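You operate a simulated robot arm through the tools that you are given. There is no shell and no other tool. Be economical: measure what you need, move in short steps, check, and stop when the job is done.

The job below is to be done with a simulated robot arm. You get a single attempt, and the scene is never put back.

JOB
Put the green parts tray on the top of the beige table away on the top of the wooden bench. Take the purple socket and leave it on top of the grey cassette. Fetch the square flange and set it on the top of the grey stand. Any order will do.
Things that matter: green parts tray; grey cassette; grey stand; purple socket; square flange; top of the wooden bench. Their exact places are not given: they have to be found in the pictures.

Only the result counts: the job must be done as asked and must still hold three seconds after the hand-in. Knocking over, shifting, dropping, spilling or breaking anything else fails it.

ROBOT AND FRAMES
A 5-joint arm with a two-finger parallel gripper on a trunk, on a base that drives. Base frame: it is fixed to the floor where the robot stands at the start and does not move with it; the origin is under the middle of the robot, x ahead of it, y to its left, z up; the surface under the hand at the start is at about z = 0.8. Lengths are in m, angles in rad, forces in N, time in s.
It reaches about 1.134 m from its shoulder. Its first joint turns from -2.601 to 2.601 rad. Places, roughly: grey cassette [3.5, -4, 1]; grey stand [5.2, -1, 0.7]; purple socket [3.25, -3.75, 1]; square flange [3.5, -3.75, 0.5]; top of the wooden bench [4.4, 0.3, 0.8]. Payload 1.57 kg.
The TCP is the grasp point between the finger pads, 0.03 m short of the fingertips. In the tool frame z runs along the fingers and y along their closing line. Largest opening 0.11 m; finger width 0.024, thickness 0.012; the body of the gripper, 0.048 by 0.112 m, starts 0.078 m behind the TCP.
Orientation is told as [roll, pitch, yaw] about the base's x, y, z axes, in that order, counted from this pose: with the fingers straight down and closing along the base's y, the tool's x points along the base's -x, its y along +y and its z along -z.

CONTROLS
- The arm moves only by the tool nudge_tool. Its argument "deltas" is text: rows parted by semicolons, each of 7 numbers parted by spaces: the shift along the base's x, y, z in units of 250 mm (1.0 is 250 mm), then the turn, a rotation vector about the base's x, y, z in units of 120 degrees (1.0 is 120 degrees), then the closure, from 0 (fully open) to 1 (shut). In form: dx dy dz ax ay az hand; .... A call has 1 to 10 rows; each row is the pose to reach, as a shift and turn from the pose commanded when the call began. A call with a number of a shift or a turn outside -1 to 1 is refused whole. Each row takes 0.2 s and may step no farther than 0.05 m and 0.15 rad from the row before; otherwise, or with a gripper value out of range, the whole call is refused. Where a pose cannot be reached the arm comes as near as it can. A force on the tool above 40 N (or 10 N above the force at the start of the call, whichever is more), or a blocked arm, ends the call early, and 0.2 s more pass. Each finger travels about 0.153 m/s and halts on what it meets, pressing with about 21 N; the grip force reading is that of the motor and also rises with nothing between the fingers. The clock runs only during rows and for 0.2 s after the last one: add rows that repeat a pose to give the fingers time. It gives the time, the measured TCP pose, the force on the tool (base axes), the opening and the grip force at its end, in the units of the frame above (readings bear some noise), with the torque about the TCP (base axes, N m) and any sound that the robot's microphone picked up.
- Cameras (640 x 400 px; columns grow to the right, rows downward): "scene" is now at [0.0253, 0.0829, 1.8018]; the picture's right is [-0.69, -0.72, 0.00], its down [-0.53, 0.52, -0.67] and it looks along [0.48, -0.47, -0.74] (base axes); focal length 251 px, centre (320, 200). "wrist" rides on the gripper at [0.07, 0.016, -0.141] in the tool frame; the picture's right is [-0.23, 0.97, 0.00], its down [-0.86, -0.20, -0.48] and it looks along [-0.47, -0.11, 0.88] (tool axes); focal length 222 px, centre (320, 200).
- capture(camera): a new picture of that camera. No time passes.
- move_column(by): slides the trunk up (or, below 0, down) by that many m; the arm and the scene camera ride with it, the base frame stays. It gives what a move gives, with no picture.
- drive_base(legs): drives the robot by 1 to 6 legs, each [ahead, turn to the left] in m and rad, along the robot's own axes; the way and the turn of a leg run together, so that a leg with both is an arc; at most 1.5 m and 3.142 rad a leg. The arm and the cameras ride along, it lands a little off, and it stops where it bumps. It gives what a move gives.
- aim_head(pan, tilt): turns the head with the scene camera to pan (to the left, within 2.705 rad either way) and tilt (down, from -0.506 to 1.204), counted from straight ahead of the robot. It gives what a move gives.
- probe_pixels(camera, pixels): for up to 12 pixels [column, row] of the newest picture of that camera ("zoom" is the newest enlarged one), the place [x, y, z] in the base frame of the surface seen there, good to about 0.002 m, but the place of the scene camera against the robot may be out by one fixed shift of up to 0.025 m in any direction. No time passes.
- zoom(camera, box): a new picture of the part [left, top, right, bottom] of that camera's present view, enlarged. No time passes.
- close_job(): hands the job in; it is judged then, once.

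Work in short steps. Measure before you move; look again where a grasp or a placing could have gone wrong, and mend it. You have 110 turns and 82 pictures in all, those below and enlarged ones among them. Open the gripper and draw the arm clear of the work before you hand the job in, unless the task says otherwise; then end with one line.

The tools are called after "Request:" by a JSON object that holds its "api" and its "payload". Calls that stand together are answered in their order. nudge_tool: Moves the arm, as the interface text tells. Its arguments: {"type":"object","properties":{"deltas":{"type":"string"}},"required":["deltas"]} The other tools are called the same way: move_column (by) slides the trunk up or down; drive_base (legs) drives the base; aim_head (pan, tilt) turns the head that bears the scene camera; capture (camera) takes a picture; probe_pixels (camera, pixels) gives the place of the surface under pixels of a picture; zoom (camera, box) takes an enlarged picture of a part of a camera's view; close_job () hands the job in.

At the start:

```text
clock: 0.0
tcp_pos: [0.4785, -0.3469, 1.0835]
ee_rot: [0.0, -0.001, 0.0]
force: [-1.0, -0.8, 0.2]
torque: [-0.01, -0.02, -0.02]
opening: 0.1102
gripper_force: 0.0
trunk travel left (down, up): [-0.817, 0.153]
robot x, y, heading: [0.0022, -0.0131, -0.003]
head pan, tilt: [-0.766, 0.836]
```

scene: 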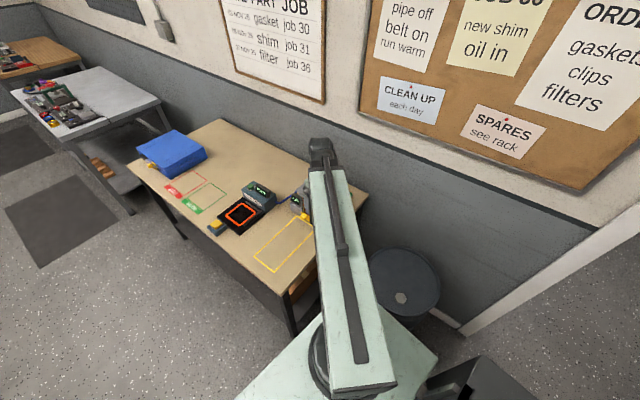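
wrist: 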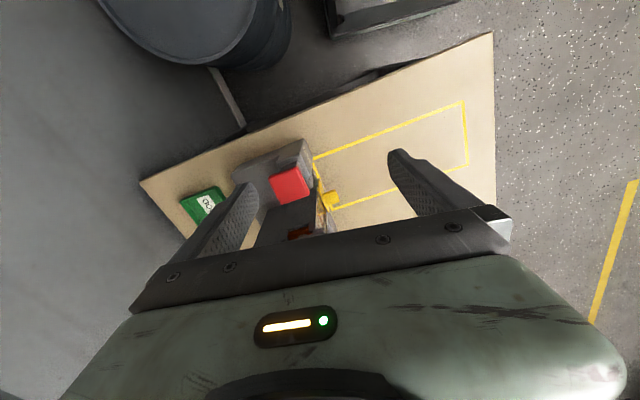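

The start pictures show a beige table ahead right of the robot, with more benches beyond. I look around with the head.

Request:
{"api": "aim_head", "payload": {"pan": 0, "tilt": 0.35}}

Request:
{"api": "capture", "payload": {"camera": "scene"}}

Request:
{"api": "aim_head", "payload": {"pan": -0.9, "tilt": 0.5}}

Request:
{"api": "capture", "payload": {"camera": "scene"}}

```text
clock: 1.1
tcp_pos: [0.4787, -0.3471, 1.0829]
ee_rot: [-0.001, -0.001, 0.0]
force: [-1.5, -0.2, -0.7]
torque: [-0.02, -0.01, 0.03]
opening: 0.1098
gripper_force: 0.1
trunk travel left (down, up): [-0.817, 0.153]
robot x, y, heading: [0.0026, -0.013, 0.001]
head pan, tilt: [0.0, 0.351]
```

```text
79 pictures are left
```

scene: 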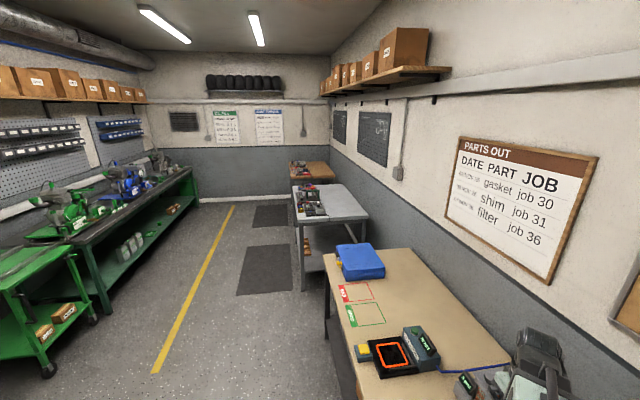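

```text
clock: 2.3
tcp_pos: [0.4787, -0.3481, 1.084]
ee_rot: [0.0, 0.0, 0.0]
force: [0.6, -0.6, -0.1]
torque: [0.01, 0.0, 0.0]
opening: 0.1103
gripper_force: 0.1
trunk travel left (down, up): [-0.817, 0.153]
robot x, y, heading: [0.0019, -0.0146, 0.002]
head pan, tilt: [-0.901, 0.499]
```

```text
78 pictures are left
```

scene: 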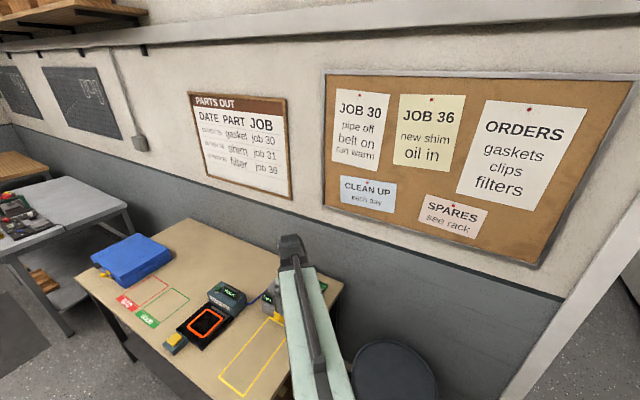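

The near table seems beige; I take probes of it and of the far benches, and look the other ways.

Request:
{"api": "aim_head", "payload": {"pan": 0, "tilt": 0.35}}

Request:
{"api": "zoom", "payload": {"camera": "scene", "box": [240, 120, 400, 220]}}

Request:
{"api": "probe_pixels", "payload": {"camera": "zoom", "pixels": [[320, 190], [360, 290], [280, 200], [240, 190]]}}

Request:
{"api": "aim_head", "payload": {"pan": -1.9, "tilt": 0.35}}

Request:
{"api": "capture", "payload": {"camera": "scene"}}

Request:
{"api": "aim_head", "payload": {"pan": 1.3, "tilt": 0.45}}

Request:
{"api": "capture", "payload": {"camera": "scene"}}

Request:
{"api": "aim_head", "payload": {"pan": 2.6, "tilt": 0.35}}

Request:
{"api": "capture", "payload": {"camera": "scene"}}

```text
clock: 3.5
tcp_pos: [0.4787, -0.3463, 1.0852]
ee_rot: [0.0, 0.0, 0.0]
force: [0.1, 0.3, 0.7]
torque: [0.02, -0.04, 0.02]
opening: 0.11
gripper_force: 0.0
trunk travel left (down, up): [-0.817, 0.153]
robot x, y, heading: [0.0041, -0.0158, -0.004]
head pan, tilt: [0.0, 0.351]
```

```text
4.00 times, centred on (320, 170) of scene
```

zoom: 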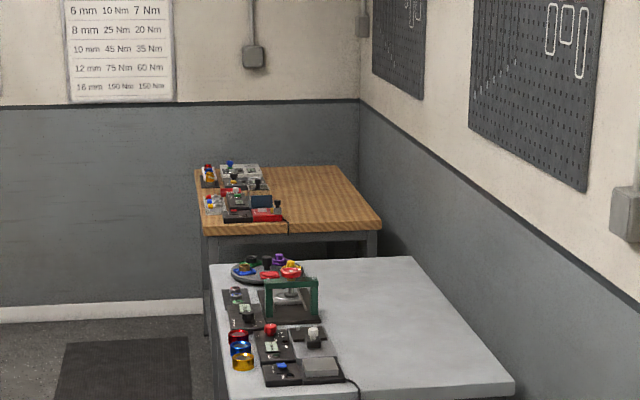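

```text
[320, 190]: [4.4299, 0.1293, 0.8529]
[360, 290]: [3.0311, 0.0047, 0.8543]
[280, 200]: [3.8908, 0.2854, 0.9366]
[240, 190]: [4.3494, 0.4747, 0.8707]
```

```text
clock: 5.4
tcp_pos: [0.4796, -0.3465, 1.0834]
ee_rot: [0.0, -0.001, 0.0]
force: [0.4, -0.9, -0.4]
torque: [0.01, -0.01, 0.0]
opening: 0.1098
gripper_force: 0.1
trunk travel left (down, up): [-0.817, 0.153]
robot x, y, heading: [0.0025, -0.0154, -0.004]
head pan, tilt: [-1.901, 0.351]
```

```text
76 pictures are left
```

scene: 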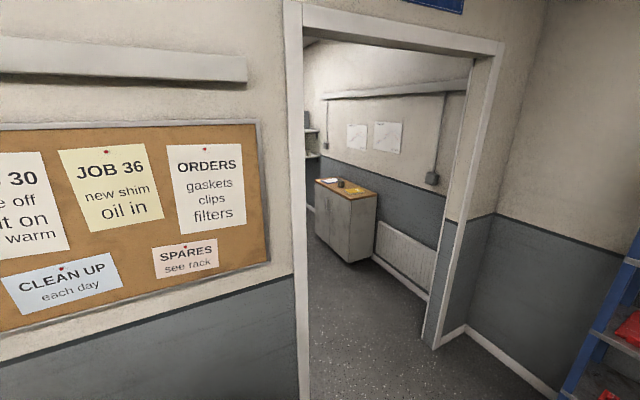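

```text
clock: 8.1
tcp_pos: [0.4787, -0.3461, 1.0839]
ee_rot: [0.0, 0.001, 0.001]
force: [-0.2, 0.5, 0.1]
torque: [0.0, -0.02, 0.03]
opening: 0.11
gripper_force: 0.0
trunk travel left (down, up): [-0.817, 0.153]
robot x, y, heading: [0.0013, -0.0148, 0.002]
head pan, tilt: [1.3, 0.45]
```

```text
75 pictures are left
```

scene: 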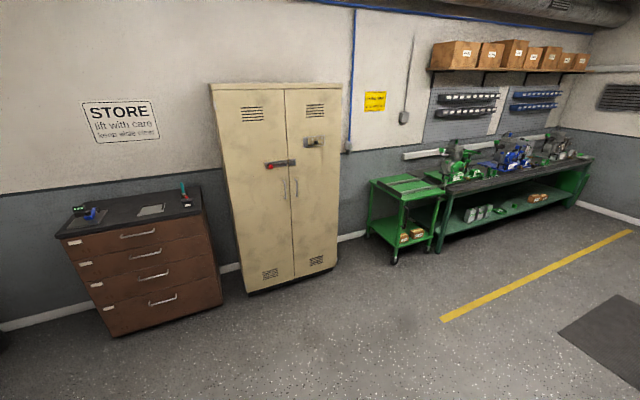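

```text
clock: 9.6
tcp_pos: [0.4786, -0.3468, 1.0836]
ee_rot: [0.0, 0.0, 0.0]
force: [0.6, 0.2, 0.1]
torque: [0.0, 0.04, 0.02]
opening: 0.1101
gripper_force: 0.0
trunk travel left (down, up): [-0.817, 0.153]
robot x, y, heading: [0.0011, -0.0147, -0.002]
head pan, tilt: [2.601, 0.351]
```

```text
74 pictures are left
```

scene: 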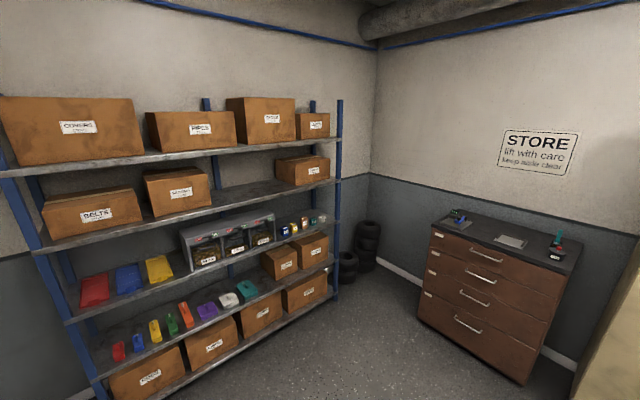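

The wooden bench is at about (4.4, 0.3, 0.85). Now I zoom the wrist view to see the green thing at (203,205), and probe.

Request:
{"api": "zoom", "payload": {"camera": "wrist", "box": [130, 120, 350, 258]}}

Request:
{"api": "aim_head", "payload": {"pan": -0.6, "tilt": 0.9}}

Request:
{"api": "capture", "payload": {"camera": "scene"}}

Request:
{"api": "probe_pixels", "payload": {"camera": "scene", "pixels": [[170, 220], [300, 250], [320, 60], [100, 200], [400, 100]]}}

Request:
{"api": "probe_pixels", "payload": {"camera": "zoom", "pixels": [[210, 255], [450, 190], [440, 110]]}}

```text
2.90 times, centred on (240, 189) of wrist
```

zoom: 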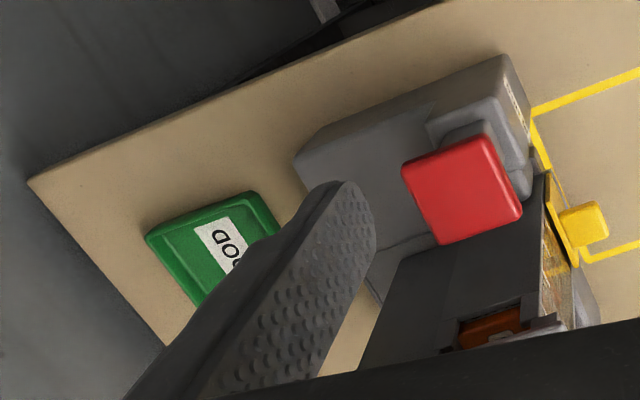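

```text
clock: 12.3
tcp_pos: [0.4778, -0.3475, 1.0836]
ee_rot: [0.0, -0.002, -0.001]
force: [0.5, -0.1, 0.5]
torque: [0.0, -0.05, -0.02]
opening: 0.1099
gripper_force: 0.1
trunk travel left (down, up): [-0.817, 0.153]
robot x, y, heading: [0.0024, -0.0143, -0.001]
head pan, tilt: [-0.6, 0.901]
```

```text
72 pictures are left
```

scene: 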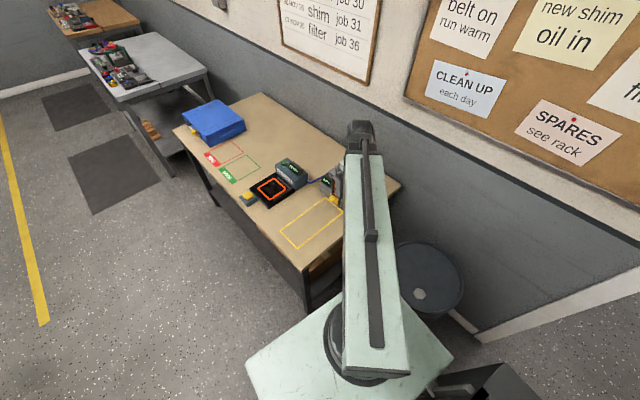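

```text
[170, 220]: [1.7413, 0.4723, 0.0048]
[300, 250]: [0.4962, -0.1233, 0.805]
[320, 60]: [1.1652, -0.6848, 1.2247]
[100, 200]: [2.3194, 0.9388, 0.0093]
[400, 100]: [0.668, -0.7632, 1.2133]
```

```text
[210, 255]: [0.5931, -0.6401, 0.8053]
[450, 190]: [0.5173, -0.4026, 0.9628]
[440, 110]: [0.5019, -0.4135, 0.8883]
```

The green tray labelled "GOOD" stands at about (0.59,-0.64,0.81) on this beige table, behind the grey tester. I move the arm over sideways to see it well.

Request:
{"api": "nudge_tool", "payload": {"deltas": "0 0 0.18 0 0 0 0; 0 -0.18 0.2 0 0 0 0; 0 -0.36 0.2 0 0 0 0; -0.05 -0.54 0.2 0 0 0 0; -0.1 -0.7 0.2 0 0 0 0; -0.1 -0.86 0.2 0 0 0 0"}}

Request:
{"api": "capture", "payload": {"camera": "wrist"}}

Request:
{"api": "capture", "payload": {"camera": "scene"}}

```text
clock: 13.7
tcp_pos: [0.4529, -0.563, 1.0837]
ee_rot: [0.0, -0.001, 0.0]
force: [0.3, 0.1, 0.5]
torque: [-0.01, 0.01, 0.01]
opening: 0.1101
gripper_force: 0.1
out of reach, approached as far as the arm can: row 1, 2, 3, 4, 5, 6
trunk travel left (down, up): [-0.817, 0.153]
robot x, y, heading: [0.0002, -0.0144, -0.003]
head pan, tilt: [-0.6, 0.901]
```

```text
71 pictures are left
```

wrist: 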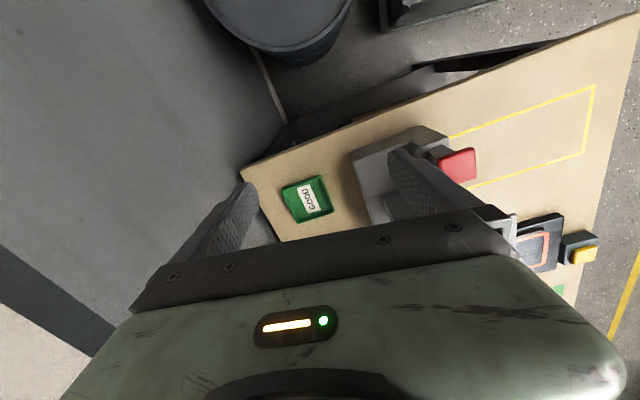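

```text
70 pictures are left
```

scene: 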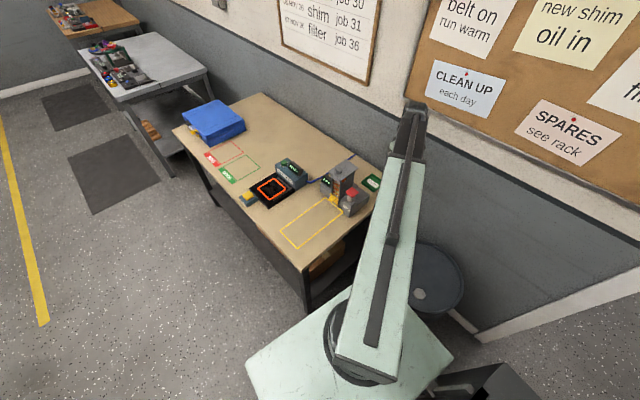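

The tray sits at wrist pixel (306,199). I enlarge and probe it.

Request:
{"api": "zoom", "payload": {"camera": "wrist", "box": [258, 165, 354, 225]}}

Request:
{"api": "probe_pixels", "payload": {"camera": "wrist", "pixels": [[284, 189], [322, 177], [331, 207], [294, 222], [308, 200], [290, 200], [312, 182], [375, 190], [340, 225], [250, 175], [275, 235]]}}

Request:
{"api": "zoom", "payload": {"camera": "scene", "box": [310, 140, 406, 200]}}

Request:
{"api": "probe_pixels", "payload": {"camera": "zoom", "pixels": [[420, 280], [380, 300], [440, 240]]}}

```text
6.67 times, centred on (306, 195) of wrist
```

zoom: 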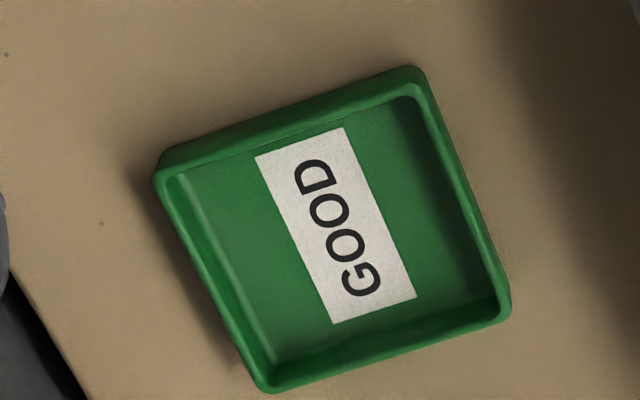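

```text
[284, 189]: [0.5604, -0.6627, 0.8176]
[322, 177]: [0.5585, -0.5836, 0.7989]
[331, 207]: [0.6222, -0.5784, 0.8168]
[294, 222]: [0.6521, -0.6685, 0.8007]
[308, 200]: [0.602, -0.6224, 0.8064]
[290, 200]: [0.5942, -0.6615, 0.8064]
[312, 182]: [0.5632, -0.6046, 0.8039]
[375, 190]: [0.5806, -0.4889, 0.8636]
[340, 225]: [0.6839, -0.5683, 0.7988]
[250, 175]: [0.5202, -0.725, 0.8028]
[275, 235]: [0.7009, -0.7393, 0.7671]
```

```text
6.67 times, centred on (358, 170) of scene
```

zoom: 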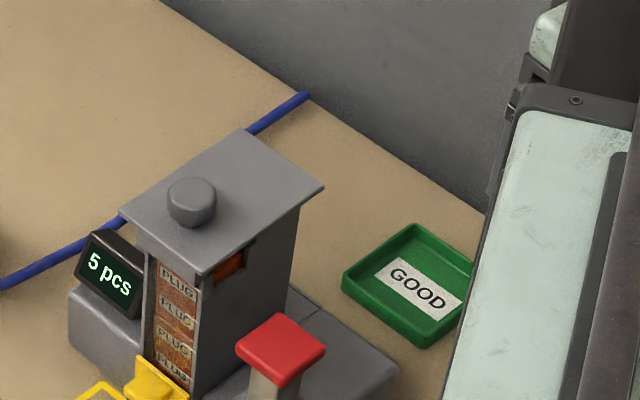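

```text
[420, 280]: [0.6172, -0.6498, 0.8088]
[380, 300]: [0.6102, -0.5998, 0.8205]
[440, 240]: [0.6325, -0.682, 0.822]
```

The tray is empty, about 8 cm square and 2 cm high. I probe its rim corners precisely.

Request:
{"api": "zoom", "payload": {"camera": "wrist", "box": [258, 165, 354, 225]}}

Request:
{"api": "probe_pixels", "payload": {"camera": "zoom", "pixels": [[172, 165], [412, 76], [500, 305], [268, 380], [205, 275], [470, 190], [295, 130], [390, 347], [335, 225]]}}

```text
6.67 times, centred on (306, 195) of wrist
```

zoom: 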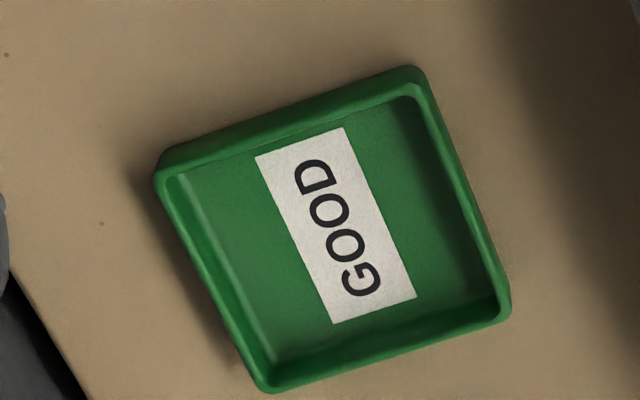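

```text
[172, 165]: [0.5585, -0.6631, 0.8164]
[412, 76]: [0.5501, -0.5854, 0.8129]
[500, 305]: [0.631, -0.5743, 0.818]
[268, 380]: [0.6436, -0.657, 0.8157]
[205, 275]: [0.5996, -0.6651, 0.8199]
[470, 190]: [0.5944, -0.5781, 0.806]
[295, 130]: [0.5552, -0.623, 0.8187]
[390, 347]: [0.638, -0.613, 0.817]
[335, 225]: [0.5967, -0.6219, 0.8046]
```

Tray centre is (0.597,-0.619), yaw about 0.1, width about 0.083 along y. I go above it and check the readings.

Request:
{"api": "nudge_tool", "payload": {"deltas": "0.12 -0.04 -0.1 0 0 0.01 0; 0.24 -0.09 -0.2 0 0 0.02 0; 0.36 -0.14 -0.3 0 0 0.03 0; 0.47 -0.19 -0.4 0 0 0.04 0; 0.576 -0.224 -0.5 0 0 0.048 0; 0.576 -0.224 -0.5 0 0 0.048 0"}}

Request:
{"api": "capture", "payload": {"camera": "wrist"}}

```text
clock: 15.1
tcp_pos: [0.5963, -0.6185, 1.0845]
ee_rot: [0.001, -0.001, 0.101]
force: [0.0, -0.2, -0.1]
torque: [0.0, 0.0, 0.0]
opening: 0.11
gripper_force: 0.1
out of reach, approached as far as the arm can: row 1, 2, 3, 4, 5, 6
trunk travel left (down, up): [-0.817, 0.153]
robot x, y, heading: [0.0041, -0.0129, -0.001]
head pan, tilt: [-0.6, 0.901]
```

```text
66 pictures are left
```

wrist: 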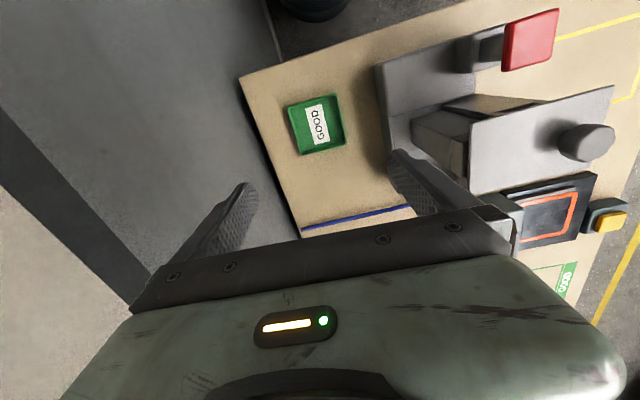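

The height did not change, so it seems the trunk has to give it. I measure the arm's link heights in a new scene picture before lowering.

Request:
{"api": "capture", "payload": {"camera": "scene"}}

Request:
{"api": "probe_pixels", "payload": {"camera": "scene", "pixels": [[395, 200], [380, 260], [365, 340], [412, 130], [412, 110], [340, 360], [300, 360]]}}

```text
65 pictures are left
```

scene: 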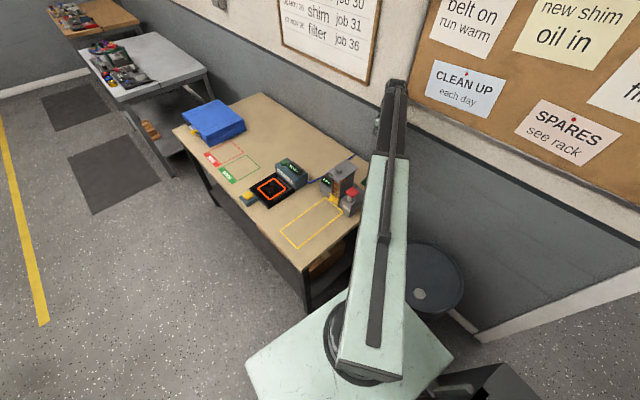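

```text
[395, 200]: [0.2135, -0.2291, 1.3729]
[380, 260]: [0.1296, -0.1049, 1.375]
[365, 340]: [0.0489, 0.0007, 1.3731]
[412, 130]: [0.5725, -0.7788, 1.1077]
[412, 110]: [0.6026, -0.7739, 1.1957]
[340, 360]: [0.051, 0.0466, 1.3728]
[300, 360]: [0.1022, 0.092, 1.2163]
```

The arm is a horizontal telescoping beam (top at z 1.373), so height comes from the trunk. I lower 0.15 and check clearances to the tester.

Request:
{"api": "move_column", "payload": {"by": -0.15}}

Request:
{"api": "zoom", "payload": {"camera": "scene", "box": [300, 60, 460, 260]}}

Request:
{"api": "capture", "payload": {"camera": "wrist"}}

Request:
{"api": "probe_pixels", "payload": {"camera": "wrist", "pixels": [[316, 60], [520, 70], [540, 170], [420, 90], [560, 20]]}}

```text
clock: 16.9
tcp_pos: [0.5978, -0.6177, 0.9344]
ee_rot: [-0.002, -0.001, 0.102]
force: [-0.9, 0.2, 1.2]
torque: [-0.02, 0.01, 0.04]
opening: 0.11
gripper_force: 0.0
trunk travel left (down, up): [-0.667, 0.303]
robot x, y, heading: [0.0016, -0.0145, -0.003]
head pan, tilt: [-0.6, 0.901]
```

```text
2.00 times, centred on (380, 160) of scene
```

zoom: 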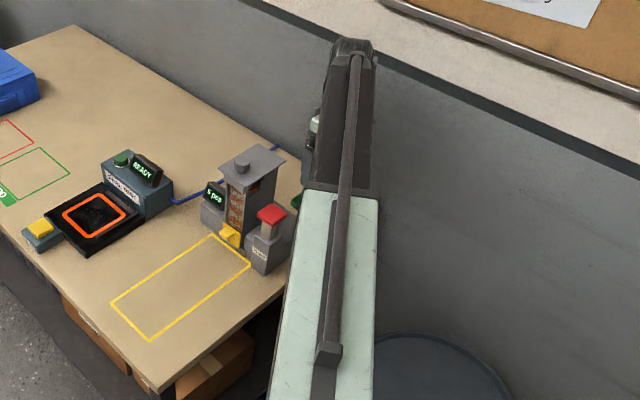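

```text
63 pictures are left
```

wrist: 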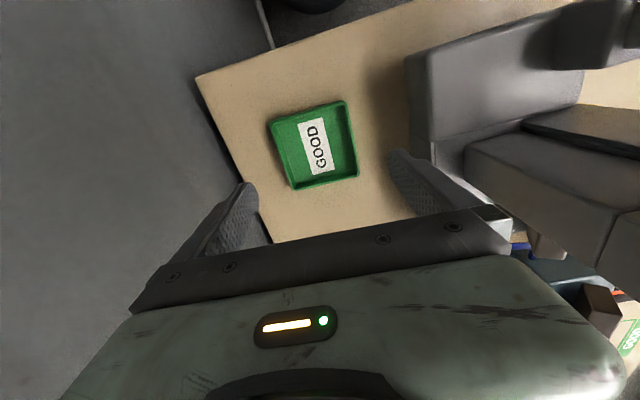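

```text
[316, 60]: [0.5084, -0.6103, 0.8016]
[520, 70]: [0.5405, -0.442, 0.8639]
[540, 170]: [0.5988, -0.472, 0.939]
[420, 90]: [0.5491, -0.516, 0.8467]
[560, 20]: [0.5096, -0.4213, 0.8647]
```

Fingers will clear the tester base (edge at y≈-0.51). I probe the beam's left edge to judge clearance to the red button.

Request:
{"api": "zoom", "payload": {"camera": "scene", "box": [330, 60, 450, 180]}}

Request:
{"api": "probe_pixels", "payload": {"camera": "zoom", "pixels": [[230, 390], [225, 385], [245, 280], [300, 280], [250, 220], [246, 225], [305, 120], [250, 170], [255, 260], [235, 340]]}}

```text
3.33 times, centred on (390, 120) of scene
```

zoom: 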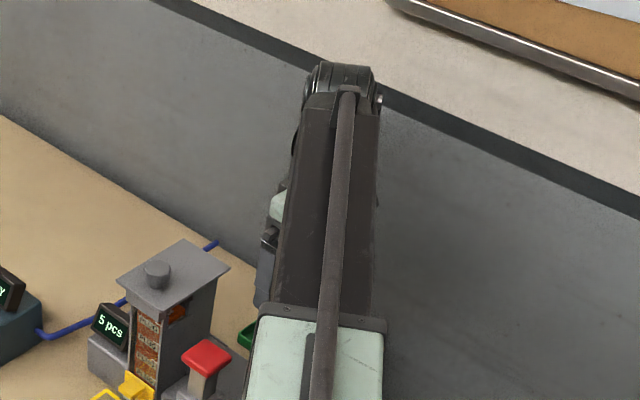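

```text
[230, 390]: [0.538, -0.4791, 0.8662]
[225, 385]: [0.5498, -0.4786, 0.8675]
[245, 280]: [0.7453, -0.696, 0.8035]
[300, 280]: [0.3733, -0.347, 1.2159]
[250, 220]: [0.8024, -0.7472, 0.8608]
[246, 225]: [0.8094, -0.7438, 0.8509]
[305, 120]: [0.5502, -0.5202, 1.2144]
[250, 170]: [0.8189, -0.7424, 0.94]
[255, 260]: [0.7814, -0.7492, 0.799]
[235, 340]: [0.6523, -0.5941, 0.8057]
```

There is room: beam passes above and beside the button. I check alignment: tool at (0.5978,-0.6177), tray centre (0.597,-0.619). Lower on to it.

Request:
{"api": "move_column", "payload": {"by": -0.098}}

Request:
{"api": "capture", "payload": {"camera": "wrist"}}

```text
clock: 18.2
tcp_pos: [0.5978, -0.6173, 0.8357]
ee_rot: [-0.001, 0.002, 0.102]
force: [0.2, -0.2, -0.1]
torque: [0.02, -0.01, 0.0]
opening: 0.11
gripper_force: 0.2
trunk travel left (down, up): [-0.569, 0.401]
robot x, y, heading: [-0.0003, -0.0147, -0.001]
head pan, tilt: [-0.6, 0.901]
```

```text
61 pictures are left
```

wrist: 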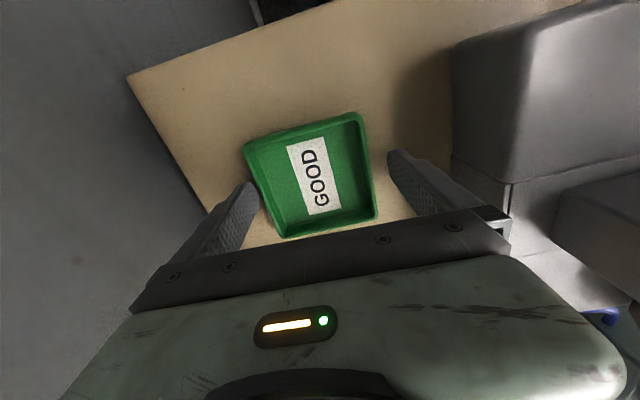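

The tray lies between the fingers. Close the grip.

Request:
{"api": "nudge_tool", "payload": {"deltas": "0 0 0 0 0 0 0.3; 0 0 0 0 0 0 0.6; 0 0 0 0 0 0 1; 0 0 0 0 0 0 1; 0 0 0 0 0 0 1"}}

Request:
{"api": "capture", "payload": {"camera": "wrist"}}

```text
clock: 19.4
tcp_pos: [0.597, -0.6188, 0.836]
ee_rot: [-0.002, 0.0, 0.101]
force: [0.5, 0.1, 0.3]
torque: [-0.07, -0.06, 0.04]
opening: 0.0894
gripper_force: 20.7
trunk travel left (down, up): [-0.569, 0.401]
robot x, y, heading: [0.0027, -0.0089, -0.002]
head pan, tilt: [-0.6, 0.901]
```

```text
60 pictures are left
```

wrist: 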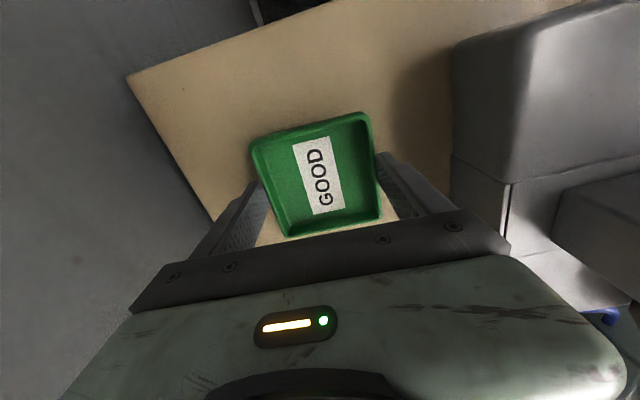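

The tray is held (opening 0.089). Lift with the trunk.

Request:
{"api": "move_column", "payload": {"by": 0.37}}

Request:
{"api": "nudge_tool", "payload": {"deltas": "-0.04 0.19 0 0 0 0.03 1; -0.08 0.38 0 0 0 0.06 1; -0.1 0.57 0 0 0 0.06 1; -0.1 0.76 0 0 0 0.06 1; -0.1 0.95 0 0 0 0.06 1"}}

Request:
{"api": "nudge_tool", "payload": {"deltas": "0 0.19 0 0 0 0 1; 0 0.38 0 0 0 0 1; 0 0.57 0 0 0 0 1; 0 0.76 0 0 0 0 1; 0 0.95 0 0 0 0 1;0 1 0 0 0 0 1"}}

Request:
{"api": "aim_head", "payload": {"pan": 0.3, "tilt": 0.6}}

Request:
{"api": "capture", "payload": {"camera": "scene"}}

Request:
{"api": "probe_pixels", "payload": {"camera": "scene", "pixels": [[250, 130], [300, 130], [200, 200], [260, 250], [320, 150], [380, 200], [400, 320], [100, 250], [150, 150]]}}

```text
clock: 23.0
tcp_pos: [0.5972, -0.6185, 1.2052]
ee_rot: [0.0, 0.0, 0.101]
force: [-0.2, -0.4, -0.8]
torque: [0.0, 0.01, 0.02]
opening: 0.0894
gripper_force: 21.1
trunk travel left (down, up): [-0.939, 0.031]
robot x, y, heading: [-0.0003, -0.0143, -0.001]
head pan, tilt: [-0.6, 0.901]
```

```text
clock: 24.2
tcp_pos: [0.574, -0.3797, 1.2066]
ee_rot: [0.0, -0.001, 0.224]
force: [0.5, 0.7, 0.2]
torque: [-0.02, -0.02, -0.02]
opening: 0.0889
gripper_force: 21.0
trunk travel left (down, up): [-0.939, 0.031]
robot x, y, heading: [0.0005, -0.0137, -0.003]
head pan, tilt: [-0.6, 0.901]
```

```text
clock: 25.6
tcp_pos: [0.5719, -0.1298, 1.2055]
ee_rot: [0.001, 0.0, 0.224]
force: [0.0, 0.1, -1.1]
torque: [-0.03, -0.04, 0.01]
opening: 0.0893
gripper_force: 20.6
trunk travel left (down, up): [-0.939, 0.031]
robot x, y, heading: [-0.0007, -0.0146, -0.002]
head pan, tilt: [-0.6, 0.901]
```

```text
clock: 26.8
tcp_pos: [0.5717, -0.1311, 1.2061]
ee_rot: [0.001, 0.0, 0.226]
force: [-0.2, -0.4, -1.1]
torque: [0.0, 0.0, 0.02]
opening: 0.0892
gripper_force: 20.8
trunk travel left (down, up): [-0.939, 0.031]
robot x, y, heading: [0.0022, -0.0152, 0.002]
head pan, tilt: [0.3, 0.6]
```

```text
59 pictures are left
```

scene: 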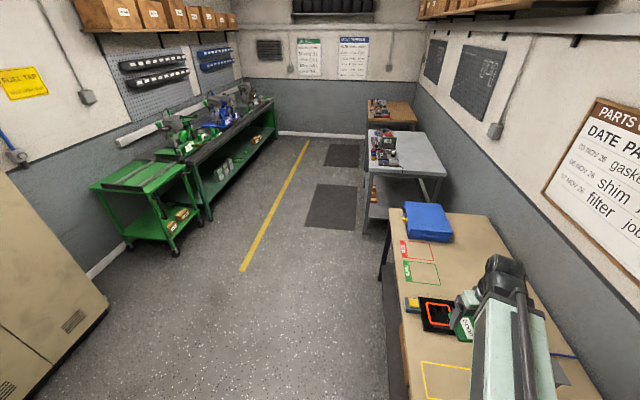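

```text
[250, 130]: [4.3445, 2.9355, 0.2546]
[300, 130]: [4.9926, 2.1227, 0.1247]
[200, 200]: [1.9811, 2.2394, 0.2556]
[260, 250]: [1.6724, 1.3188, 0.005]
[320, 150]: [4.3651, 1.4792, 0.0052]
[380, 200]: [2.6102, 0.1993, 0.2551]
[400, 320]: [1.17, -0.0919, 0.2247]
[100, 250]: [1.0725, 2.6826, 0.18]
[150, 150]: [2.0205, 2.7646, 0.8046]
```

Path ahead: aisle around y≈1. I look down at the robot's own base and the table's near corner before driving.

Request:
{"api": "aim_head", "payload": {"pan": -0.2, "tilt": 1.2}}

Request:
{"api": "capture", "payload": {"camera": "scene"}}

Request:
{"api": "probe_pixels", "payload": {"camera": "scene", "pixels": [[220, 60], [240, 150], [200, 250], [250, 250], [280, 300], [320, 350]]}}

```text
clock: 27.8
tcp_pos: [0.5718, -0.1314, 1.2053]
ee_rot: [0.001, 0.0, 0.228]
force: [0.2, 0.1, -1.0]
torque: [0.01, 0.02, -0.03]
opening: 0.0893
gripper_force: 20.9
trunk travel left (down, up): [-0.939, 0.031]
robot x, y, heading: [0.0037, -0.0092, 0.003]
head pan, tilt: [-0.201, 1.201]
```

```text
58 pictures are left
```

scene: 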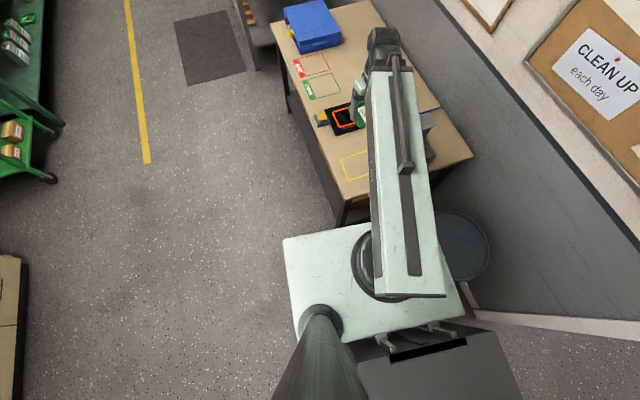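

```text
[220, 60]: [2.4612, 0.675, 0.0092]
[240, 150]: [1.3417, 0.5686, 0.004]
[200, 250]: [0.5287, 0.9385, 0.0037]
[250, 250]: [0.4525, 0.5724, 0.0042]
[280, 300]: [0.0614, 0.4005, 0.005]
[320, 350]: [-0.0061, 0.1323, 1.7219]
```

Back 0.2 m clear of the table, turn left, and go out to the aisle near y≈0.95.

Request:
{"api": "drive_base", "payload": {"legs": [[-0.2, 0], [0, 0.9], [1.2, 0], [0, -0.9]]}}

Request:
{"api": "aim_head", "payload": {"pan": 0, "tilt": 0.6}}

Request:
{"api": "capture", "payload": {"camera": "scene"}}

Request:
{"api": "probe_pixels", "payload": {"camera": "scene", "pixels": [[320, 150], [380, 150], [370, 130], [400, 170], [320, 250], [250, 200], [420, 120]]}}

```text
clock: 39.8
tcp_pos: [1.1195, 0.8253, 1.2065]
ee_rot: [0.001, 0.0, 0.234]
force: [-0.1, -0.5, -1.7]
torque: [0.02, -0.01, 0.01]
opening: 0.0891
gripper_force: 20.8
trunk travel left (down, up): [-0.939, 0.031]
robot x, y, heading: [0.5511, 0.947, 0.012]
head pan, tilt: [-0.201, 1.201]
```

```text
clock: 40.8
tcp_pos: [1.12, 0.8273, 1.2053]
ee_rot: [-0.001, 0.001, 0.233]
force: [-0.3, -0.1, -1.0]
torque: [-0.06, 0.01, 0.01]
opening: 0.0894
gripper_force: 20.8
trunk travel left (down, up): [-0.939, 0.031]
robot x, y, heading: [0.5441, 0.9432, 0.012]
head pan, tilt: [0.0, 0.6]
```

```text
57 pictures are left
```

scene: 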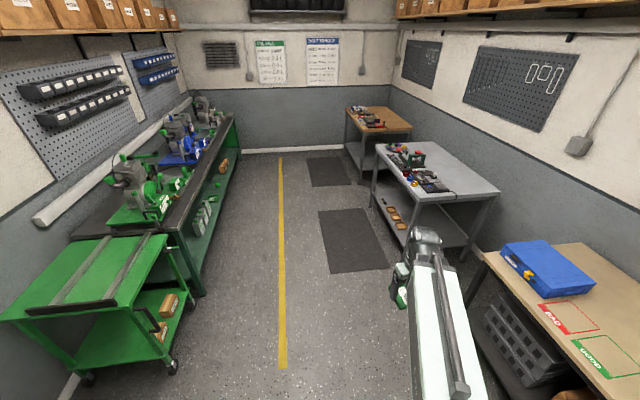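

```text
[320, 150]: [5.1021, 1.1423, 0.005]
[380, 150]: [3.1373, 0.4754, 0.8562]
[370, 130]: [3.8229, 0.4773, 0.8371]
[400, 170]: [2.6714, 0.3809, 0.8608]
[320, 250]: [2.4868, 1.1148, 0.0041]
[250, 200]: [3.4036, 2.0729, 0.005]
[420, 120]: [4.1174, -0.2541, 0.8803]
```

Aisle is clear. Drive ahead 3.5 m to beside the wooden bench.

Request:
{"api": "drive_base", "payload": {"legs": [[1.5, 0], [1.5, 0], [0.5, 0]]}}

Request:
{"api": "aim_head", "payload": {"pan": -1.1, "tilt": 0.8}}

Request:
{"api": "capture", "payload": {"camera": "scene"}}

Request:
{"api": "probe_pixels", "payload": {"camera": "scene", "pixels": [[300, 200], [340, 220], [260, 200], [320, 160], [380, 180], [300, 120]]}}

```text
clock: 57.8
tcp_pos: [4.6294, 0.8439, 1.2058]
ee_rot: [0.0, 0.001, 0.225]
force: [-0.3, 0.5, -0.5]
torque: [0.02, 0.01, 0.0]
opening: 0.0894
gripper_force: 21.4
trunk travel left (down, up): [-0.939, 0.031]
robot x, y, heading: [4.059, 0.9658, 0.009]
head pan, tilt: [0.0, 0.6]
```

```text
clock: 59.1
tcp_pos: [4.6278, 0.8436, 1.2061]
ee_rot: [0.001, 0.0, 0.224]
force: [-0.4, 0.4, -0.4]
torque: [0.0, -0.01, 0.01]
opening: 0.0895
gripper_force: 20.7
trunk travel left (down, up): [-0.939, 0.031]
robot x, y, heading: [4.0562, 0.9658, 0.001]
head pan, tilt: [-1.1, 0.799]
```

```text
56 pictures are left
```

scene: 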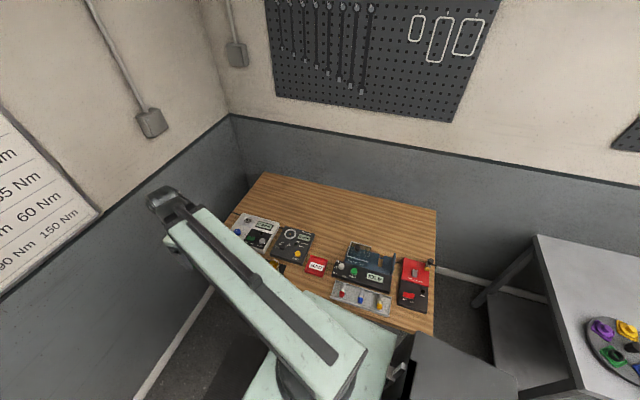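

```text
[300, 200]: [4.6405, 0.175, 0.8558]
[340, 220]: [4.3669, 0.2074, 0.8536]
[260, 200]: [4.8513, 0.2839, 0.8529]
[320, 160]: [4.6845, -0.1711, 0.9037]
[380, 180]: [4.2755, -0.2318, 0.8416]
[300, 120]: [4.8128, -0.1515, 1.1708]
```

The bench has open wood behind the devices. I enlarge and probe it.

Request:
{"api": "zoom", "payload": {"camera": "scene", "box": [220, 160, 460, 310]}}

Request:
{"api": "probe_pixels", "payload": {"camera": "zoom", "pixels": [[130, 50], [570, 140], [280, 130], [400, 130], [490, 160], [350, 110], [250, 185], [380, 225], [290, 270], [560, 250], [240, 100]]}}

```text
2.67 times, centred on (340, 235) of scene
```

zoom: 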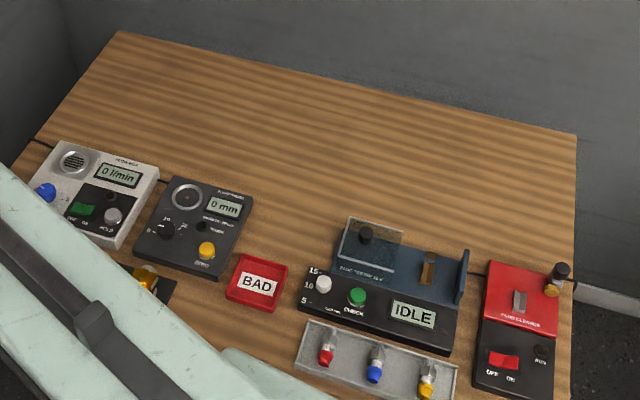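

```text
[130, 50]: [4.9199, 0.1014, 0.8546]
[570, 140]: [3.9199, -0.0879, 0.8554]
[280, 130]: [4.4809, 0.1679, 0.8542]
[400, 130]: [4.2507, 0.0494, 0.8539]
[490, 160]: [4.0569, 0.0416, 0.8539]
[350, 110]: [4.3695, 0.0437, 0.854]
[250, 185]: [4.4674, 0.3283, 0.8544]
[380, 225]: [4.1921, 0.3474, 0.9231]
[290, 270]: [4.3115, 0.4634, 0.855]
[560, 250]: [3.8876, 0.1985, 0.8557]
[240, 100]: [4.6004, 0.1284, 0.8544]
```

Open wood around (4.43,0.12) is free, z≈0.853. I swing the arm over there at the present height.

Request:
{"api": "nudge_tool", "payload": {"deltas": "-0.05 -0.19 0 0 0 0 1; -0.1 -0.38 0 0 0 0 1; -0.15 -0.57 0 0 0 0 1; -0.2 -0.76 0 0 0 0 1; -0.25 -0.95 0 0 0 0 1"}}

Request:
{"api": "nudge_tool", "payload": {"deltas": "-0.05 -0.19 0 0 0 0 1; -0.1 -0.38 0 0 0 0 1; -0.15 -0.57 0 0 0 0 1; -0.2 -0.76 0 0 0 0 1; -0.25 -0.95 0 0 0 0 1"}}

Request:
{"api": "nudge_tool", "payload": {"deltas": "-0.05 -0.19 0 0 0 0 1; -0.1 -0.38 0 0 0 0 1; -0.15 -0.57 0 0 0 0 1; -0.2 -0.76 0 0 0 0 1; -0.25 -0.95 0 0 0 0 1"}}

Request:
{"api": "capture", "payload": {"camera": "wrist"}}

Request:
{"api": "probe_pixels", "payload": {"camera": "wrist", "pixels": [[320, 60], [200, 200], [420, 200], [150, 100], [450, 100], [320, 20]]}}

```text
clock: 60.3
tcp_pos: [4.5654, 0.6046, 1.205]
ee_rot: [0.001, 0.001, 0.227]
force: [0.0, 0.7, 0.3]
torque: [0.02, 0.0, 0.02]
opening: 0.0889
gripper_force: 20.7
trunk travel left (down, up): [-0.939, 0.031]
robot x, y, heading: [4.0635, 0.9643, 0.007]
head pan, tilt: [-1.1, 0.799]
```

```text
clock: 61.5
tcp_pos: [4.5035, 0.366, 1.2053]
ee_rot: [0.0, -0.001, 0.228]
force: [0.4, -0.8, -0.2]
torque: [0.03, -0.01, 0.0]
opening: 0.0892
gripper_force: 20.8
trunk travel left (down, up): [-0.939, 0.031]
robot x, y, heading: [4.058, 0.9655, 0.009]
head pan, tilt: [-1.1, 0.799]
```

```text
clock: 62.7
tcp_pos: [4.4387, 0.1321, 1.2052]
ee_rot: [-0.001, 0.0, 0.227]
force: [-0.5, 0.3, -0.5]
torque: [0.01, 0.01, -0.01]
opening: 0.0889
gripper_force: 21.4
trunk travel left (down, up): [-0.939, 0.031]
robot x, y, heading: [4.0603, 0.9646, 0.001]
head pan, tilt: [-1.1, 0.799]
```

```text
54 pictures are left
```

wrist: 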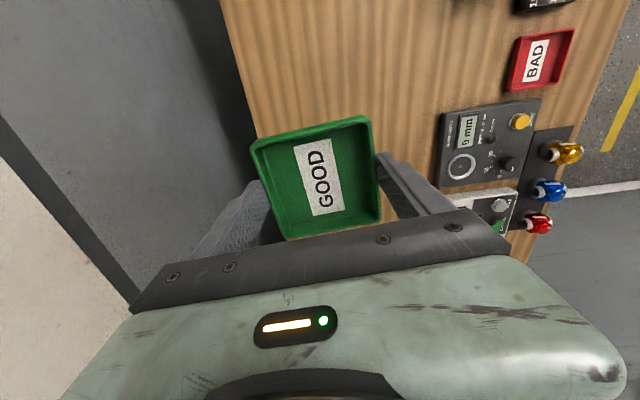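

```text
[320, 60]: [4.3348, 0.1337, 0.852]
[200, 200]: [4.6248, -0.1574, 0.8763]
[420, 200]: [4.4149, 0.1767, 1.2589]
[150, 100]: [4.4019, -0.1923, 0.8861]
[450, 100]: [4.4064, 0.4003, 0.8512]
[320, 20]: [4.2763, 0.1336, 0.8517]
```

Bench surface z≈0.852; the tray bottom is 0.037 below the TCP, so lower about 0.313.

Request:
{"api": "move_column", "payload": {"by": -0.29}}

Request:
{"api": "move_column", "payload": {"by": -0.025}}

Request:
{"api": "capture", "payload": {"camera": "wrist"}}

```text
clock: 65.6
tcp_pos: [4.4396, 0.1331, 0.9154]
ee_rot: [-0.003, 0.0, 0.226]
force: [0.0, -0.6, -0.7]
torque: [0.01, 0.01, 0.01]
opening: 0.0894
gripper_force: 21.0
trunk travel left (down, up): [-0.649, 0.321]
robot x, y, heading: [4.0622, 0.9641, 0.005]
head pan, tilt: [-1.1, 0.799]
```

```text
clock: 66.3
tcp_pos: [4.4403, 0.1334, 0.8896]
ee_rot: [-0.002, 0.001, 0.225]
force: [-1.6, -0.4, -0.2]
torque: [-0.01, -0.02, -0.01]
opening: 0.0892
gripper_force: 21.0
trunk travel left (down, up): [-0.624, 0.346]
robot x, y, heading: [4.0589, 0.9682, 0.007]
head pan, tilt: [-1.1, 0.799]
```

```text
53 pictures are left
```

wrist: 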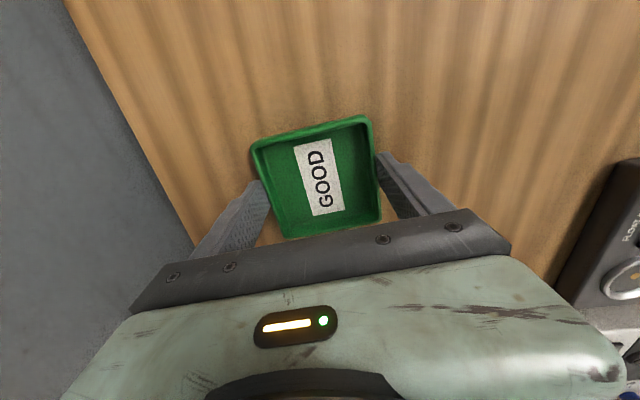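

No contact force yet; the gap is about 1–2 mm. Lower a hair more, then open.

Request:
{"api": "move_column", "payload": {"by": -0.002}}

Request:
{"api": "nudge_tool", "payload": {"deltas": "0 0 0 0 0 0 0.15; 0 0 0 0 0 0 0; 0 0 0 0 0 0 0; 0 0 0 0 0 0 0"}}

Request:
{"api": "move_column", "payload": {"by": 0.31}}

Request:
{"api": "capture", "payload": {"camera": "wrist"}}

```text
clock: 66.9
tcp_pos: [4.4398, 0.1329, 0.8881]
ee_rot: [-0.002, 0.001, 0.226]
force: [-0.6, -0.3, -0.4]
torque: [0.0, -0.02, -0.01]
opening: 0.0892
gripper_force: 21.7
trunk travel left (down, up): [-0.622, 0.348]
robot x, y, heading: [4.0589, 0.9647, 0.008]
head pan, tilt: [-1.1, 0.799]
```

```text
clock: 67.9
tcp_pos: [4.4396, 0.1335, 0.8891]
ee_rot: [-0.003, -0.001, 0.225]
force: [-0.4, 0.0, -0.9]
torque: [0.03, -0.01, 0.01]
opening: 0.11
gripper_force: 0.0
trunk travel left (down, up): [-0.622, 0.348]
robot x, y, heading: [4.0553, 0.9648, 0.005]
head pan, tilt: [-1.1, 0.799]
```

```text
clock: 71.0
tcp_pos: [4.4382, 0.1328, 1.1994]
ee_rot: [-0.001, 0.001, 0.225]
force: [0.9, -0.3, 0.7]
torque: [-0.03, -0.03, -0.02]
opening: 0.1099
gripper_force: 0.0
trunk travel left (down, up): [-0.932, 0.038]
robot x, y, heading: [4.0574, 0.9664, 0.008]
head pan, tilt: [-1.1, 0.799]
```

```text
52 pictures are left
```

wrist: 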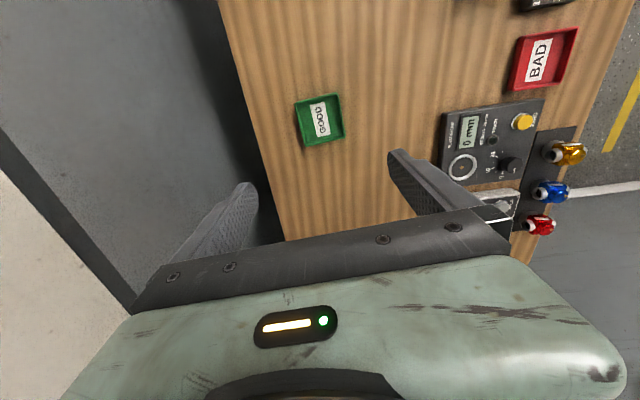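

The tray stands on the bench. I swing the arm back the way it came, then turn the robot around.

Request:
{"api": "nudge_tool", "payload": {"deltas": "0.05 0.19 0 0 0 0 0; 0.1 0.38 0 0 0 0 0; 0.15 0.57 0 0 0 0 0; 0.2 0.76 0 0 0 0 0; 0.25 0.95 0 0 0 0 0"}}

Request:
{"api": "nudge_tool", "payload": {"deltas": "0.05 0.19 0 0 0 0 0; 0.1 0.38 0 0 0 0 0; 0.15 0.57 0 0 0 0 0; 0.2 0.76 0 0 0 0 0; 0.25 0.95 0 0 0 0 0"}}

Request:
{"api": "nudge_tool", "payload": {"deltas": "-0.03 0.19 0 0 0 0 0; -0.06 0.38 0 0 0 0 0; -0.09 0.57 0 0 0 0 0; -0.12 0.76 0 0 0 0 0; -0.15 0.95 0 0 0 0 0; -0.2 1 0 0 0 0 0"}}

Request:
{"api": "drive_base", "payload": {"legs": [[0, 3.1]]}}

Request:
{"api": "aim_head", "payload": {"pan": 0.2, "tilt": 0.4}}

Request:
{"api": "capture", "payload": {"camera": "scene"}}

```text
clock: 72.2
tcp_pos: [4.5011, 0.3722, 1.1991]
ee_rot: [-0.001, 0.001, 0.225]
force: [0.0, -0.5, -0.4]
torque: [0.0, 0.06, 0.01]
opening: 0.11
gripper_force: 0.0
trunk travel left (down, up): [-0.932, 0.038]
robot x, y, heading: [4.0591, 0.9698, 0.006]
head pan, tilt: [-1.1, 0.799]
```

```text
clock: 73.3
tcp_pos: [4.5628, 0.6086, 1.199]
ee_rot: [-0.003, 0.001, 0.225]
force: [0.2, 0.7, -0.3]
torque: [-0.01, 0.0, 0.01]
opening: 0.1098
gripper_force: 0.0
trunk travel left (down, up): [-0.932, 0.038]
robot x, y, heading: [4.0601, 0.9667, 0.007]
head pan, tilt: [-1.1, 0.799]
```

```text
clock: 74.8
tcp_pos: [4.6126, 0.8243, 1.1987]
ee_rot: [-0.001, 0.001, 0.225]
force: [-0.5, -0.8, 0.8]
torque: [-0.02, 0.0, -0.04]
opening: 0.1098
gripper_force: 0.1
out of reach, approached as far as the arm can: row 2, 3, 4, 5, 6
trunk travel left (down, up): [-0.932, 0.038]
robot x, y, heading: [4.0616, 0.9685, 0.007]
head pan, tilt: [-1.1, 0.799]
```

```text
clock: 77.9
tcp_pos: [4.5226, 1.2836, 1.1991]
ee_rot: [-0.002, 0.003, 1.066]
force: [0.3, -1.2, -0.4]
torque: [0.02, 0.01, -0.05]
opening: 0.1101
gripper_force: 0.1
trunk travel left (down, up): [-0.932, 0.038]
robot x, y, heading: [4.0314, 0.9765, 0.665]
head pan, tilt: [-1.1, 0.799]
stopped in leg 1: the robot was blocked; the commanded pose is now the measured one
```

```text
clock: 79.4
tcp_pos: [4.5235, 1.2831, 1.1986]
ee_rot: [-0.003, 0.001, 1.065]
force: [0.0, 1.2, 0.3]
torque: [0.03, 0.0, -0.01]
opening: 0.1099
gripper_force: 0.1
trunk travel left (down, up): [-0.932, 0.038]
robot x, y, heading: [4.037, 0.9738, 0.663]
head pan, tilt: [0.201, 0.4]
```

```text
51 pictures are left
```

scene: 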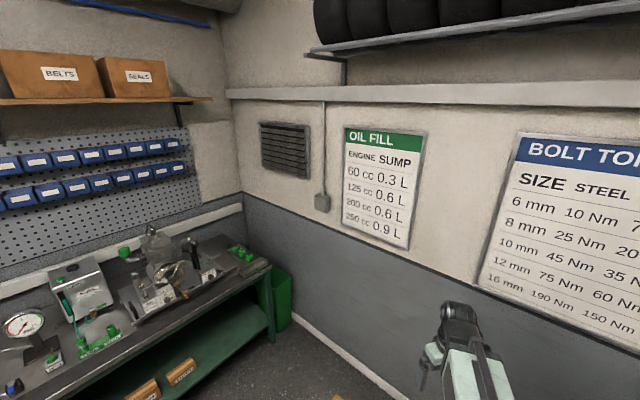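

The turn bumped with the robot's rear against something (likely a bench edge). I check the bench, then move forward away from it before turning on.

Request:
{"api": "aim_head", "payload": {"pan": -1.9, "tilt": 0.9}}

Request:
{"api": "capture", "payload": {"camera": "scene"}}

```text
clock: 81.4
tcp_pos: [4.5249, 1.2823, 1.1987]
ee_rot: [0.0, 0.001, 1.064]
force: [-1.2, -0.3, -0.2]
torque: [0.0, 0.0, -0.02]
opening: 0.1101
gripper_force: 0.0
trunk travel left (down, up): [-0.932, 0.038]
robot x, y, heading: [4.0389, 0.9736, 0.659]
head pan, tilt: [-1.901, 0.901]
```

```text
50 pictures are left
```

scene: 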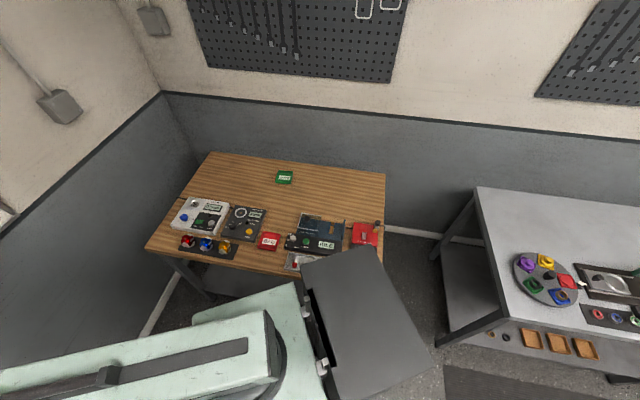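

All still in place. Forward 0.45 m, then turn left toward the way back.

Request:
{"api": "drive_base", "payload": {"legs": [[0.45, 0], [0, 2.55]]}}

Request:
{"api": "aim_head", "payload": {"pan": 0.1, "tilt": 0.4}}

Request:
{"api": "capture", "payload": {"camera": "scene"}}

Request:
{"api": "probe_pixels", "payload": {"camera": "scene", "pixels": [[320, 200], [250, 250], [200, 200], [400, 250], [180, 180]]}}

```text
clock: 90.2
tcp_pos: [3.817, 1.259, 1.1985]
ee_rot: [0.001, 0.001, -2.651]
force: [-0.3, 0.5, 0.1]
torque: [-0.06, 0.03, 0.01]
opening: 0.11
gripper_force: 0.0
trunk travel left (down, up): [-0.932, 0.038]
robot x, y, heading: [4.3896, 1.2622, -3.057]
head pan, tilt: [-1.901, 0.901]
```

```text
clock: 92.1
tcp_pos: [3.8165, 1.2599, 1.1986]
ee_rot: [-0.001, 0.003, -2.651]
force: [-0.7, 0.0, 0.4]
torque: [0.03, -0.02, 0.01]
opening: 0.1098
gripper_force: 0.1
trunk travel left (down, up): [-0.932, 0.038]
robot x, y, heading: [4.3873, 1.2642, -3.06]
head pan, tilt: [0.099, 0.4]
```

```text
49 pictures are left
```

scene: 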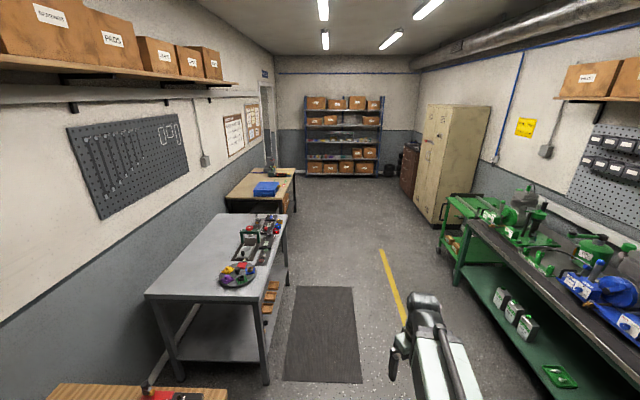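

```text
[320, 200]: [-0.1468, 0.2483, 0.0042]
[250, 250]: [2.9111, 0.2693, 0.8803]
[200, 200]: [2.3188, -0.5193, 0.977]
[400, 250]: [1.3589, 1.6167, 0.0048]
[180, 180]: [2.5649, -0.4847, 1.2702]
```

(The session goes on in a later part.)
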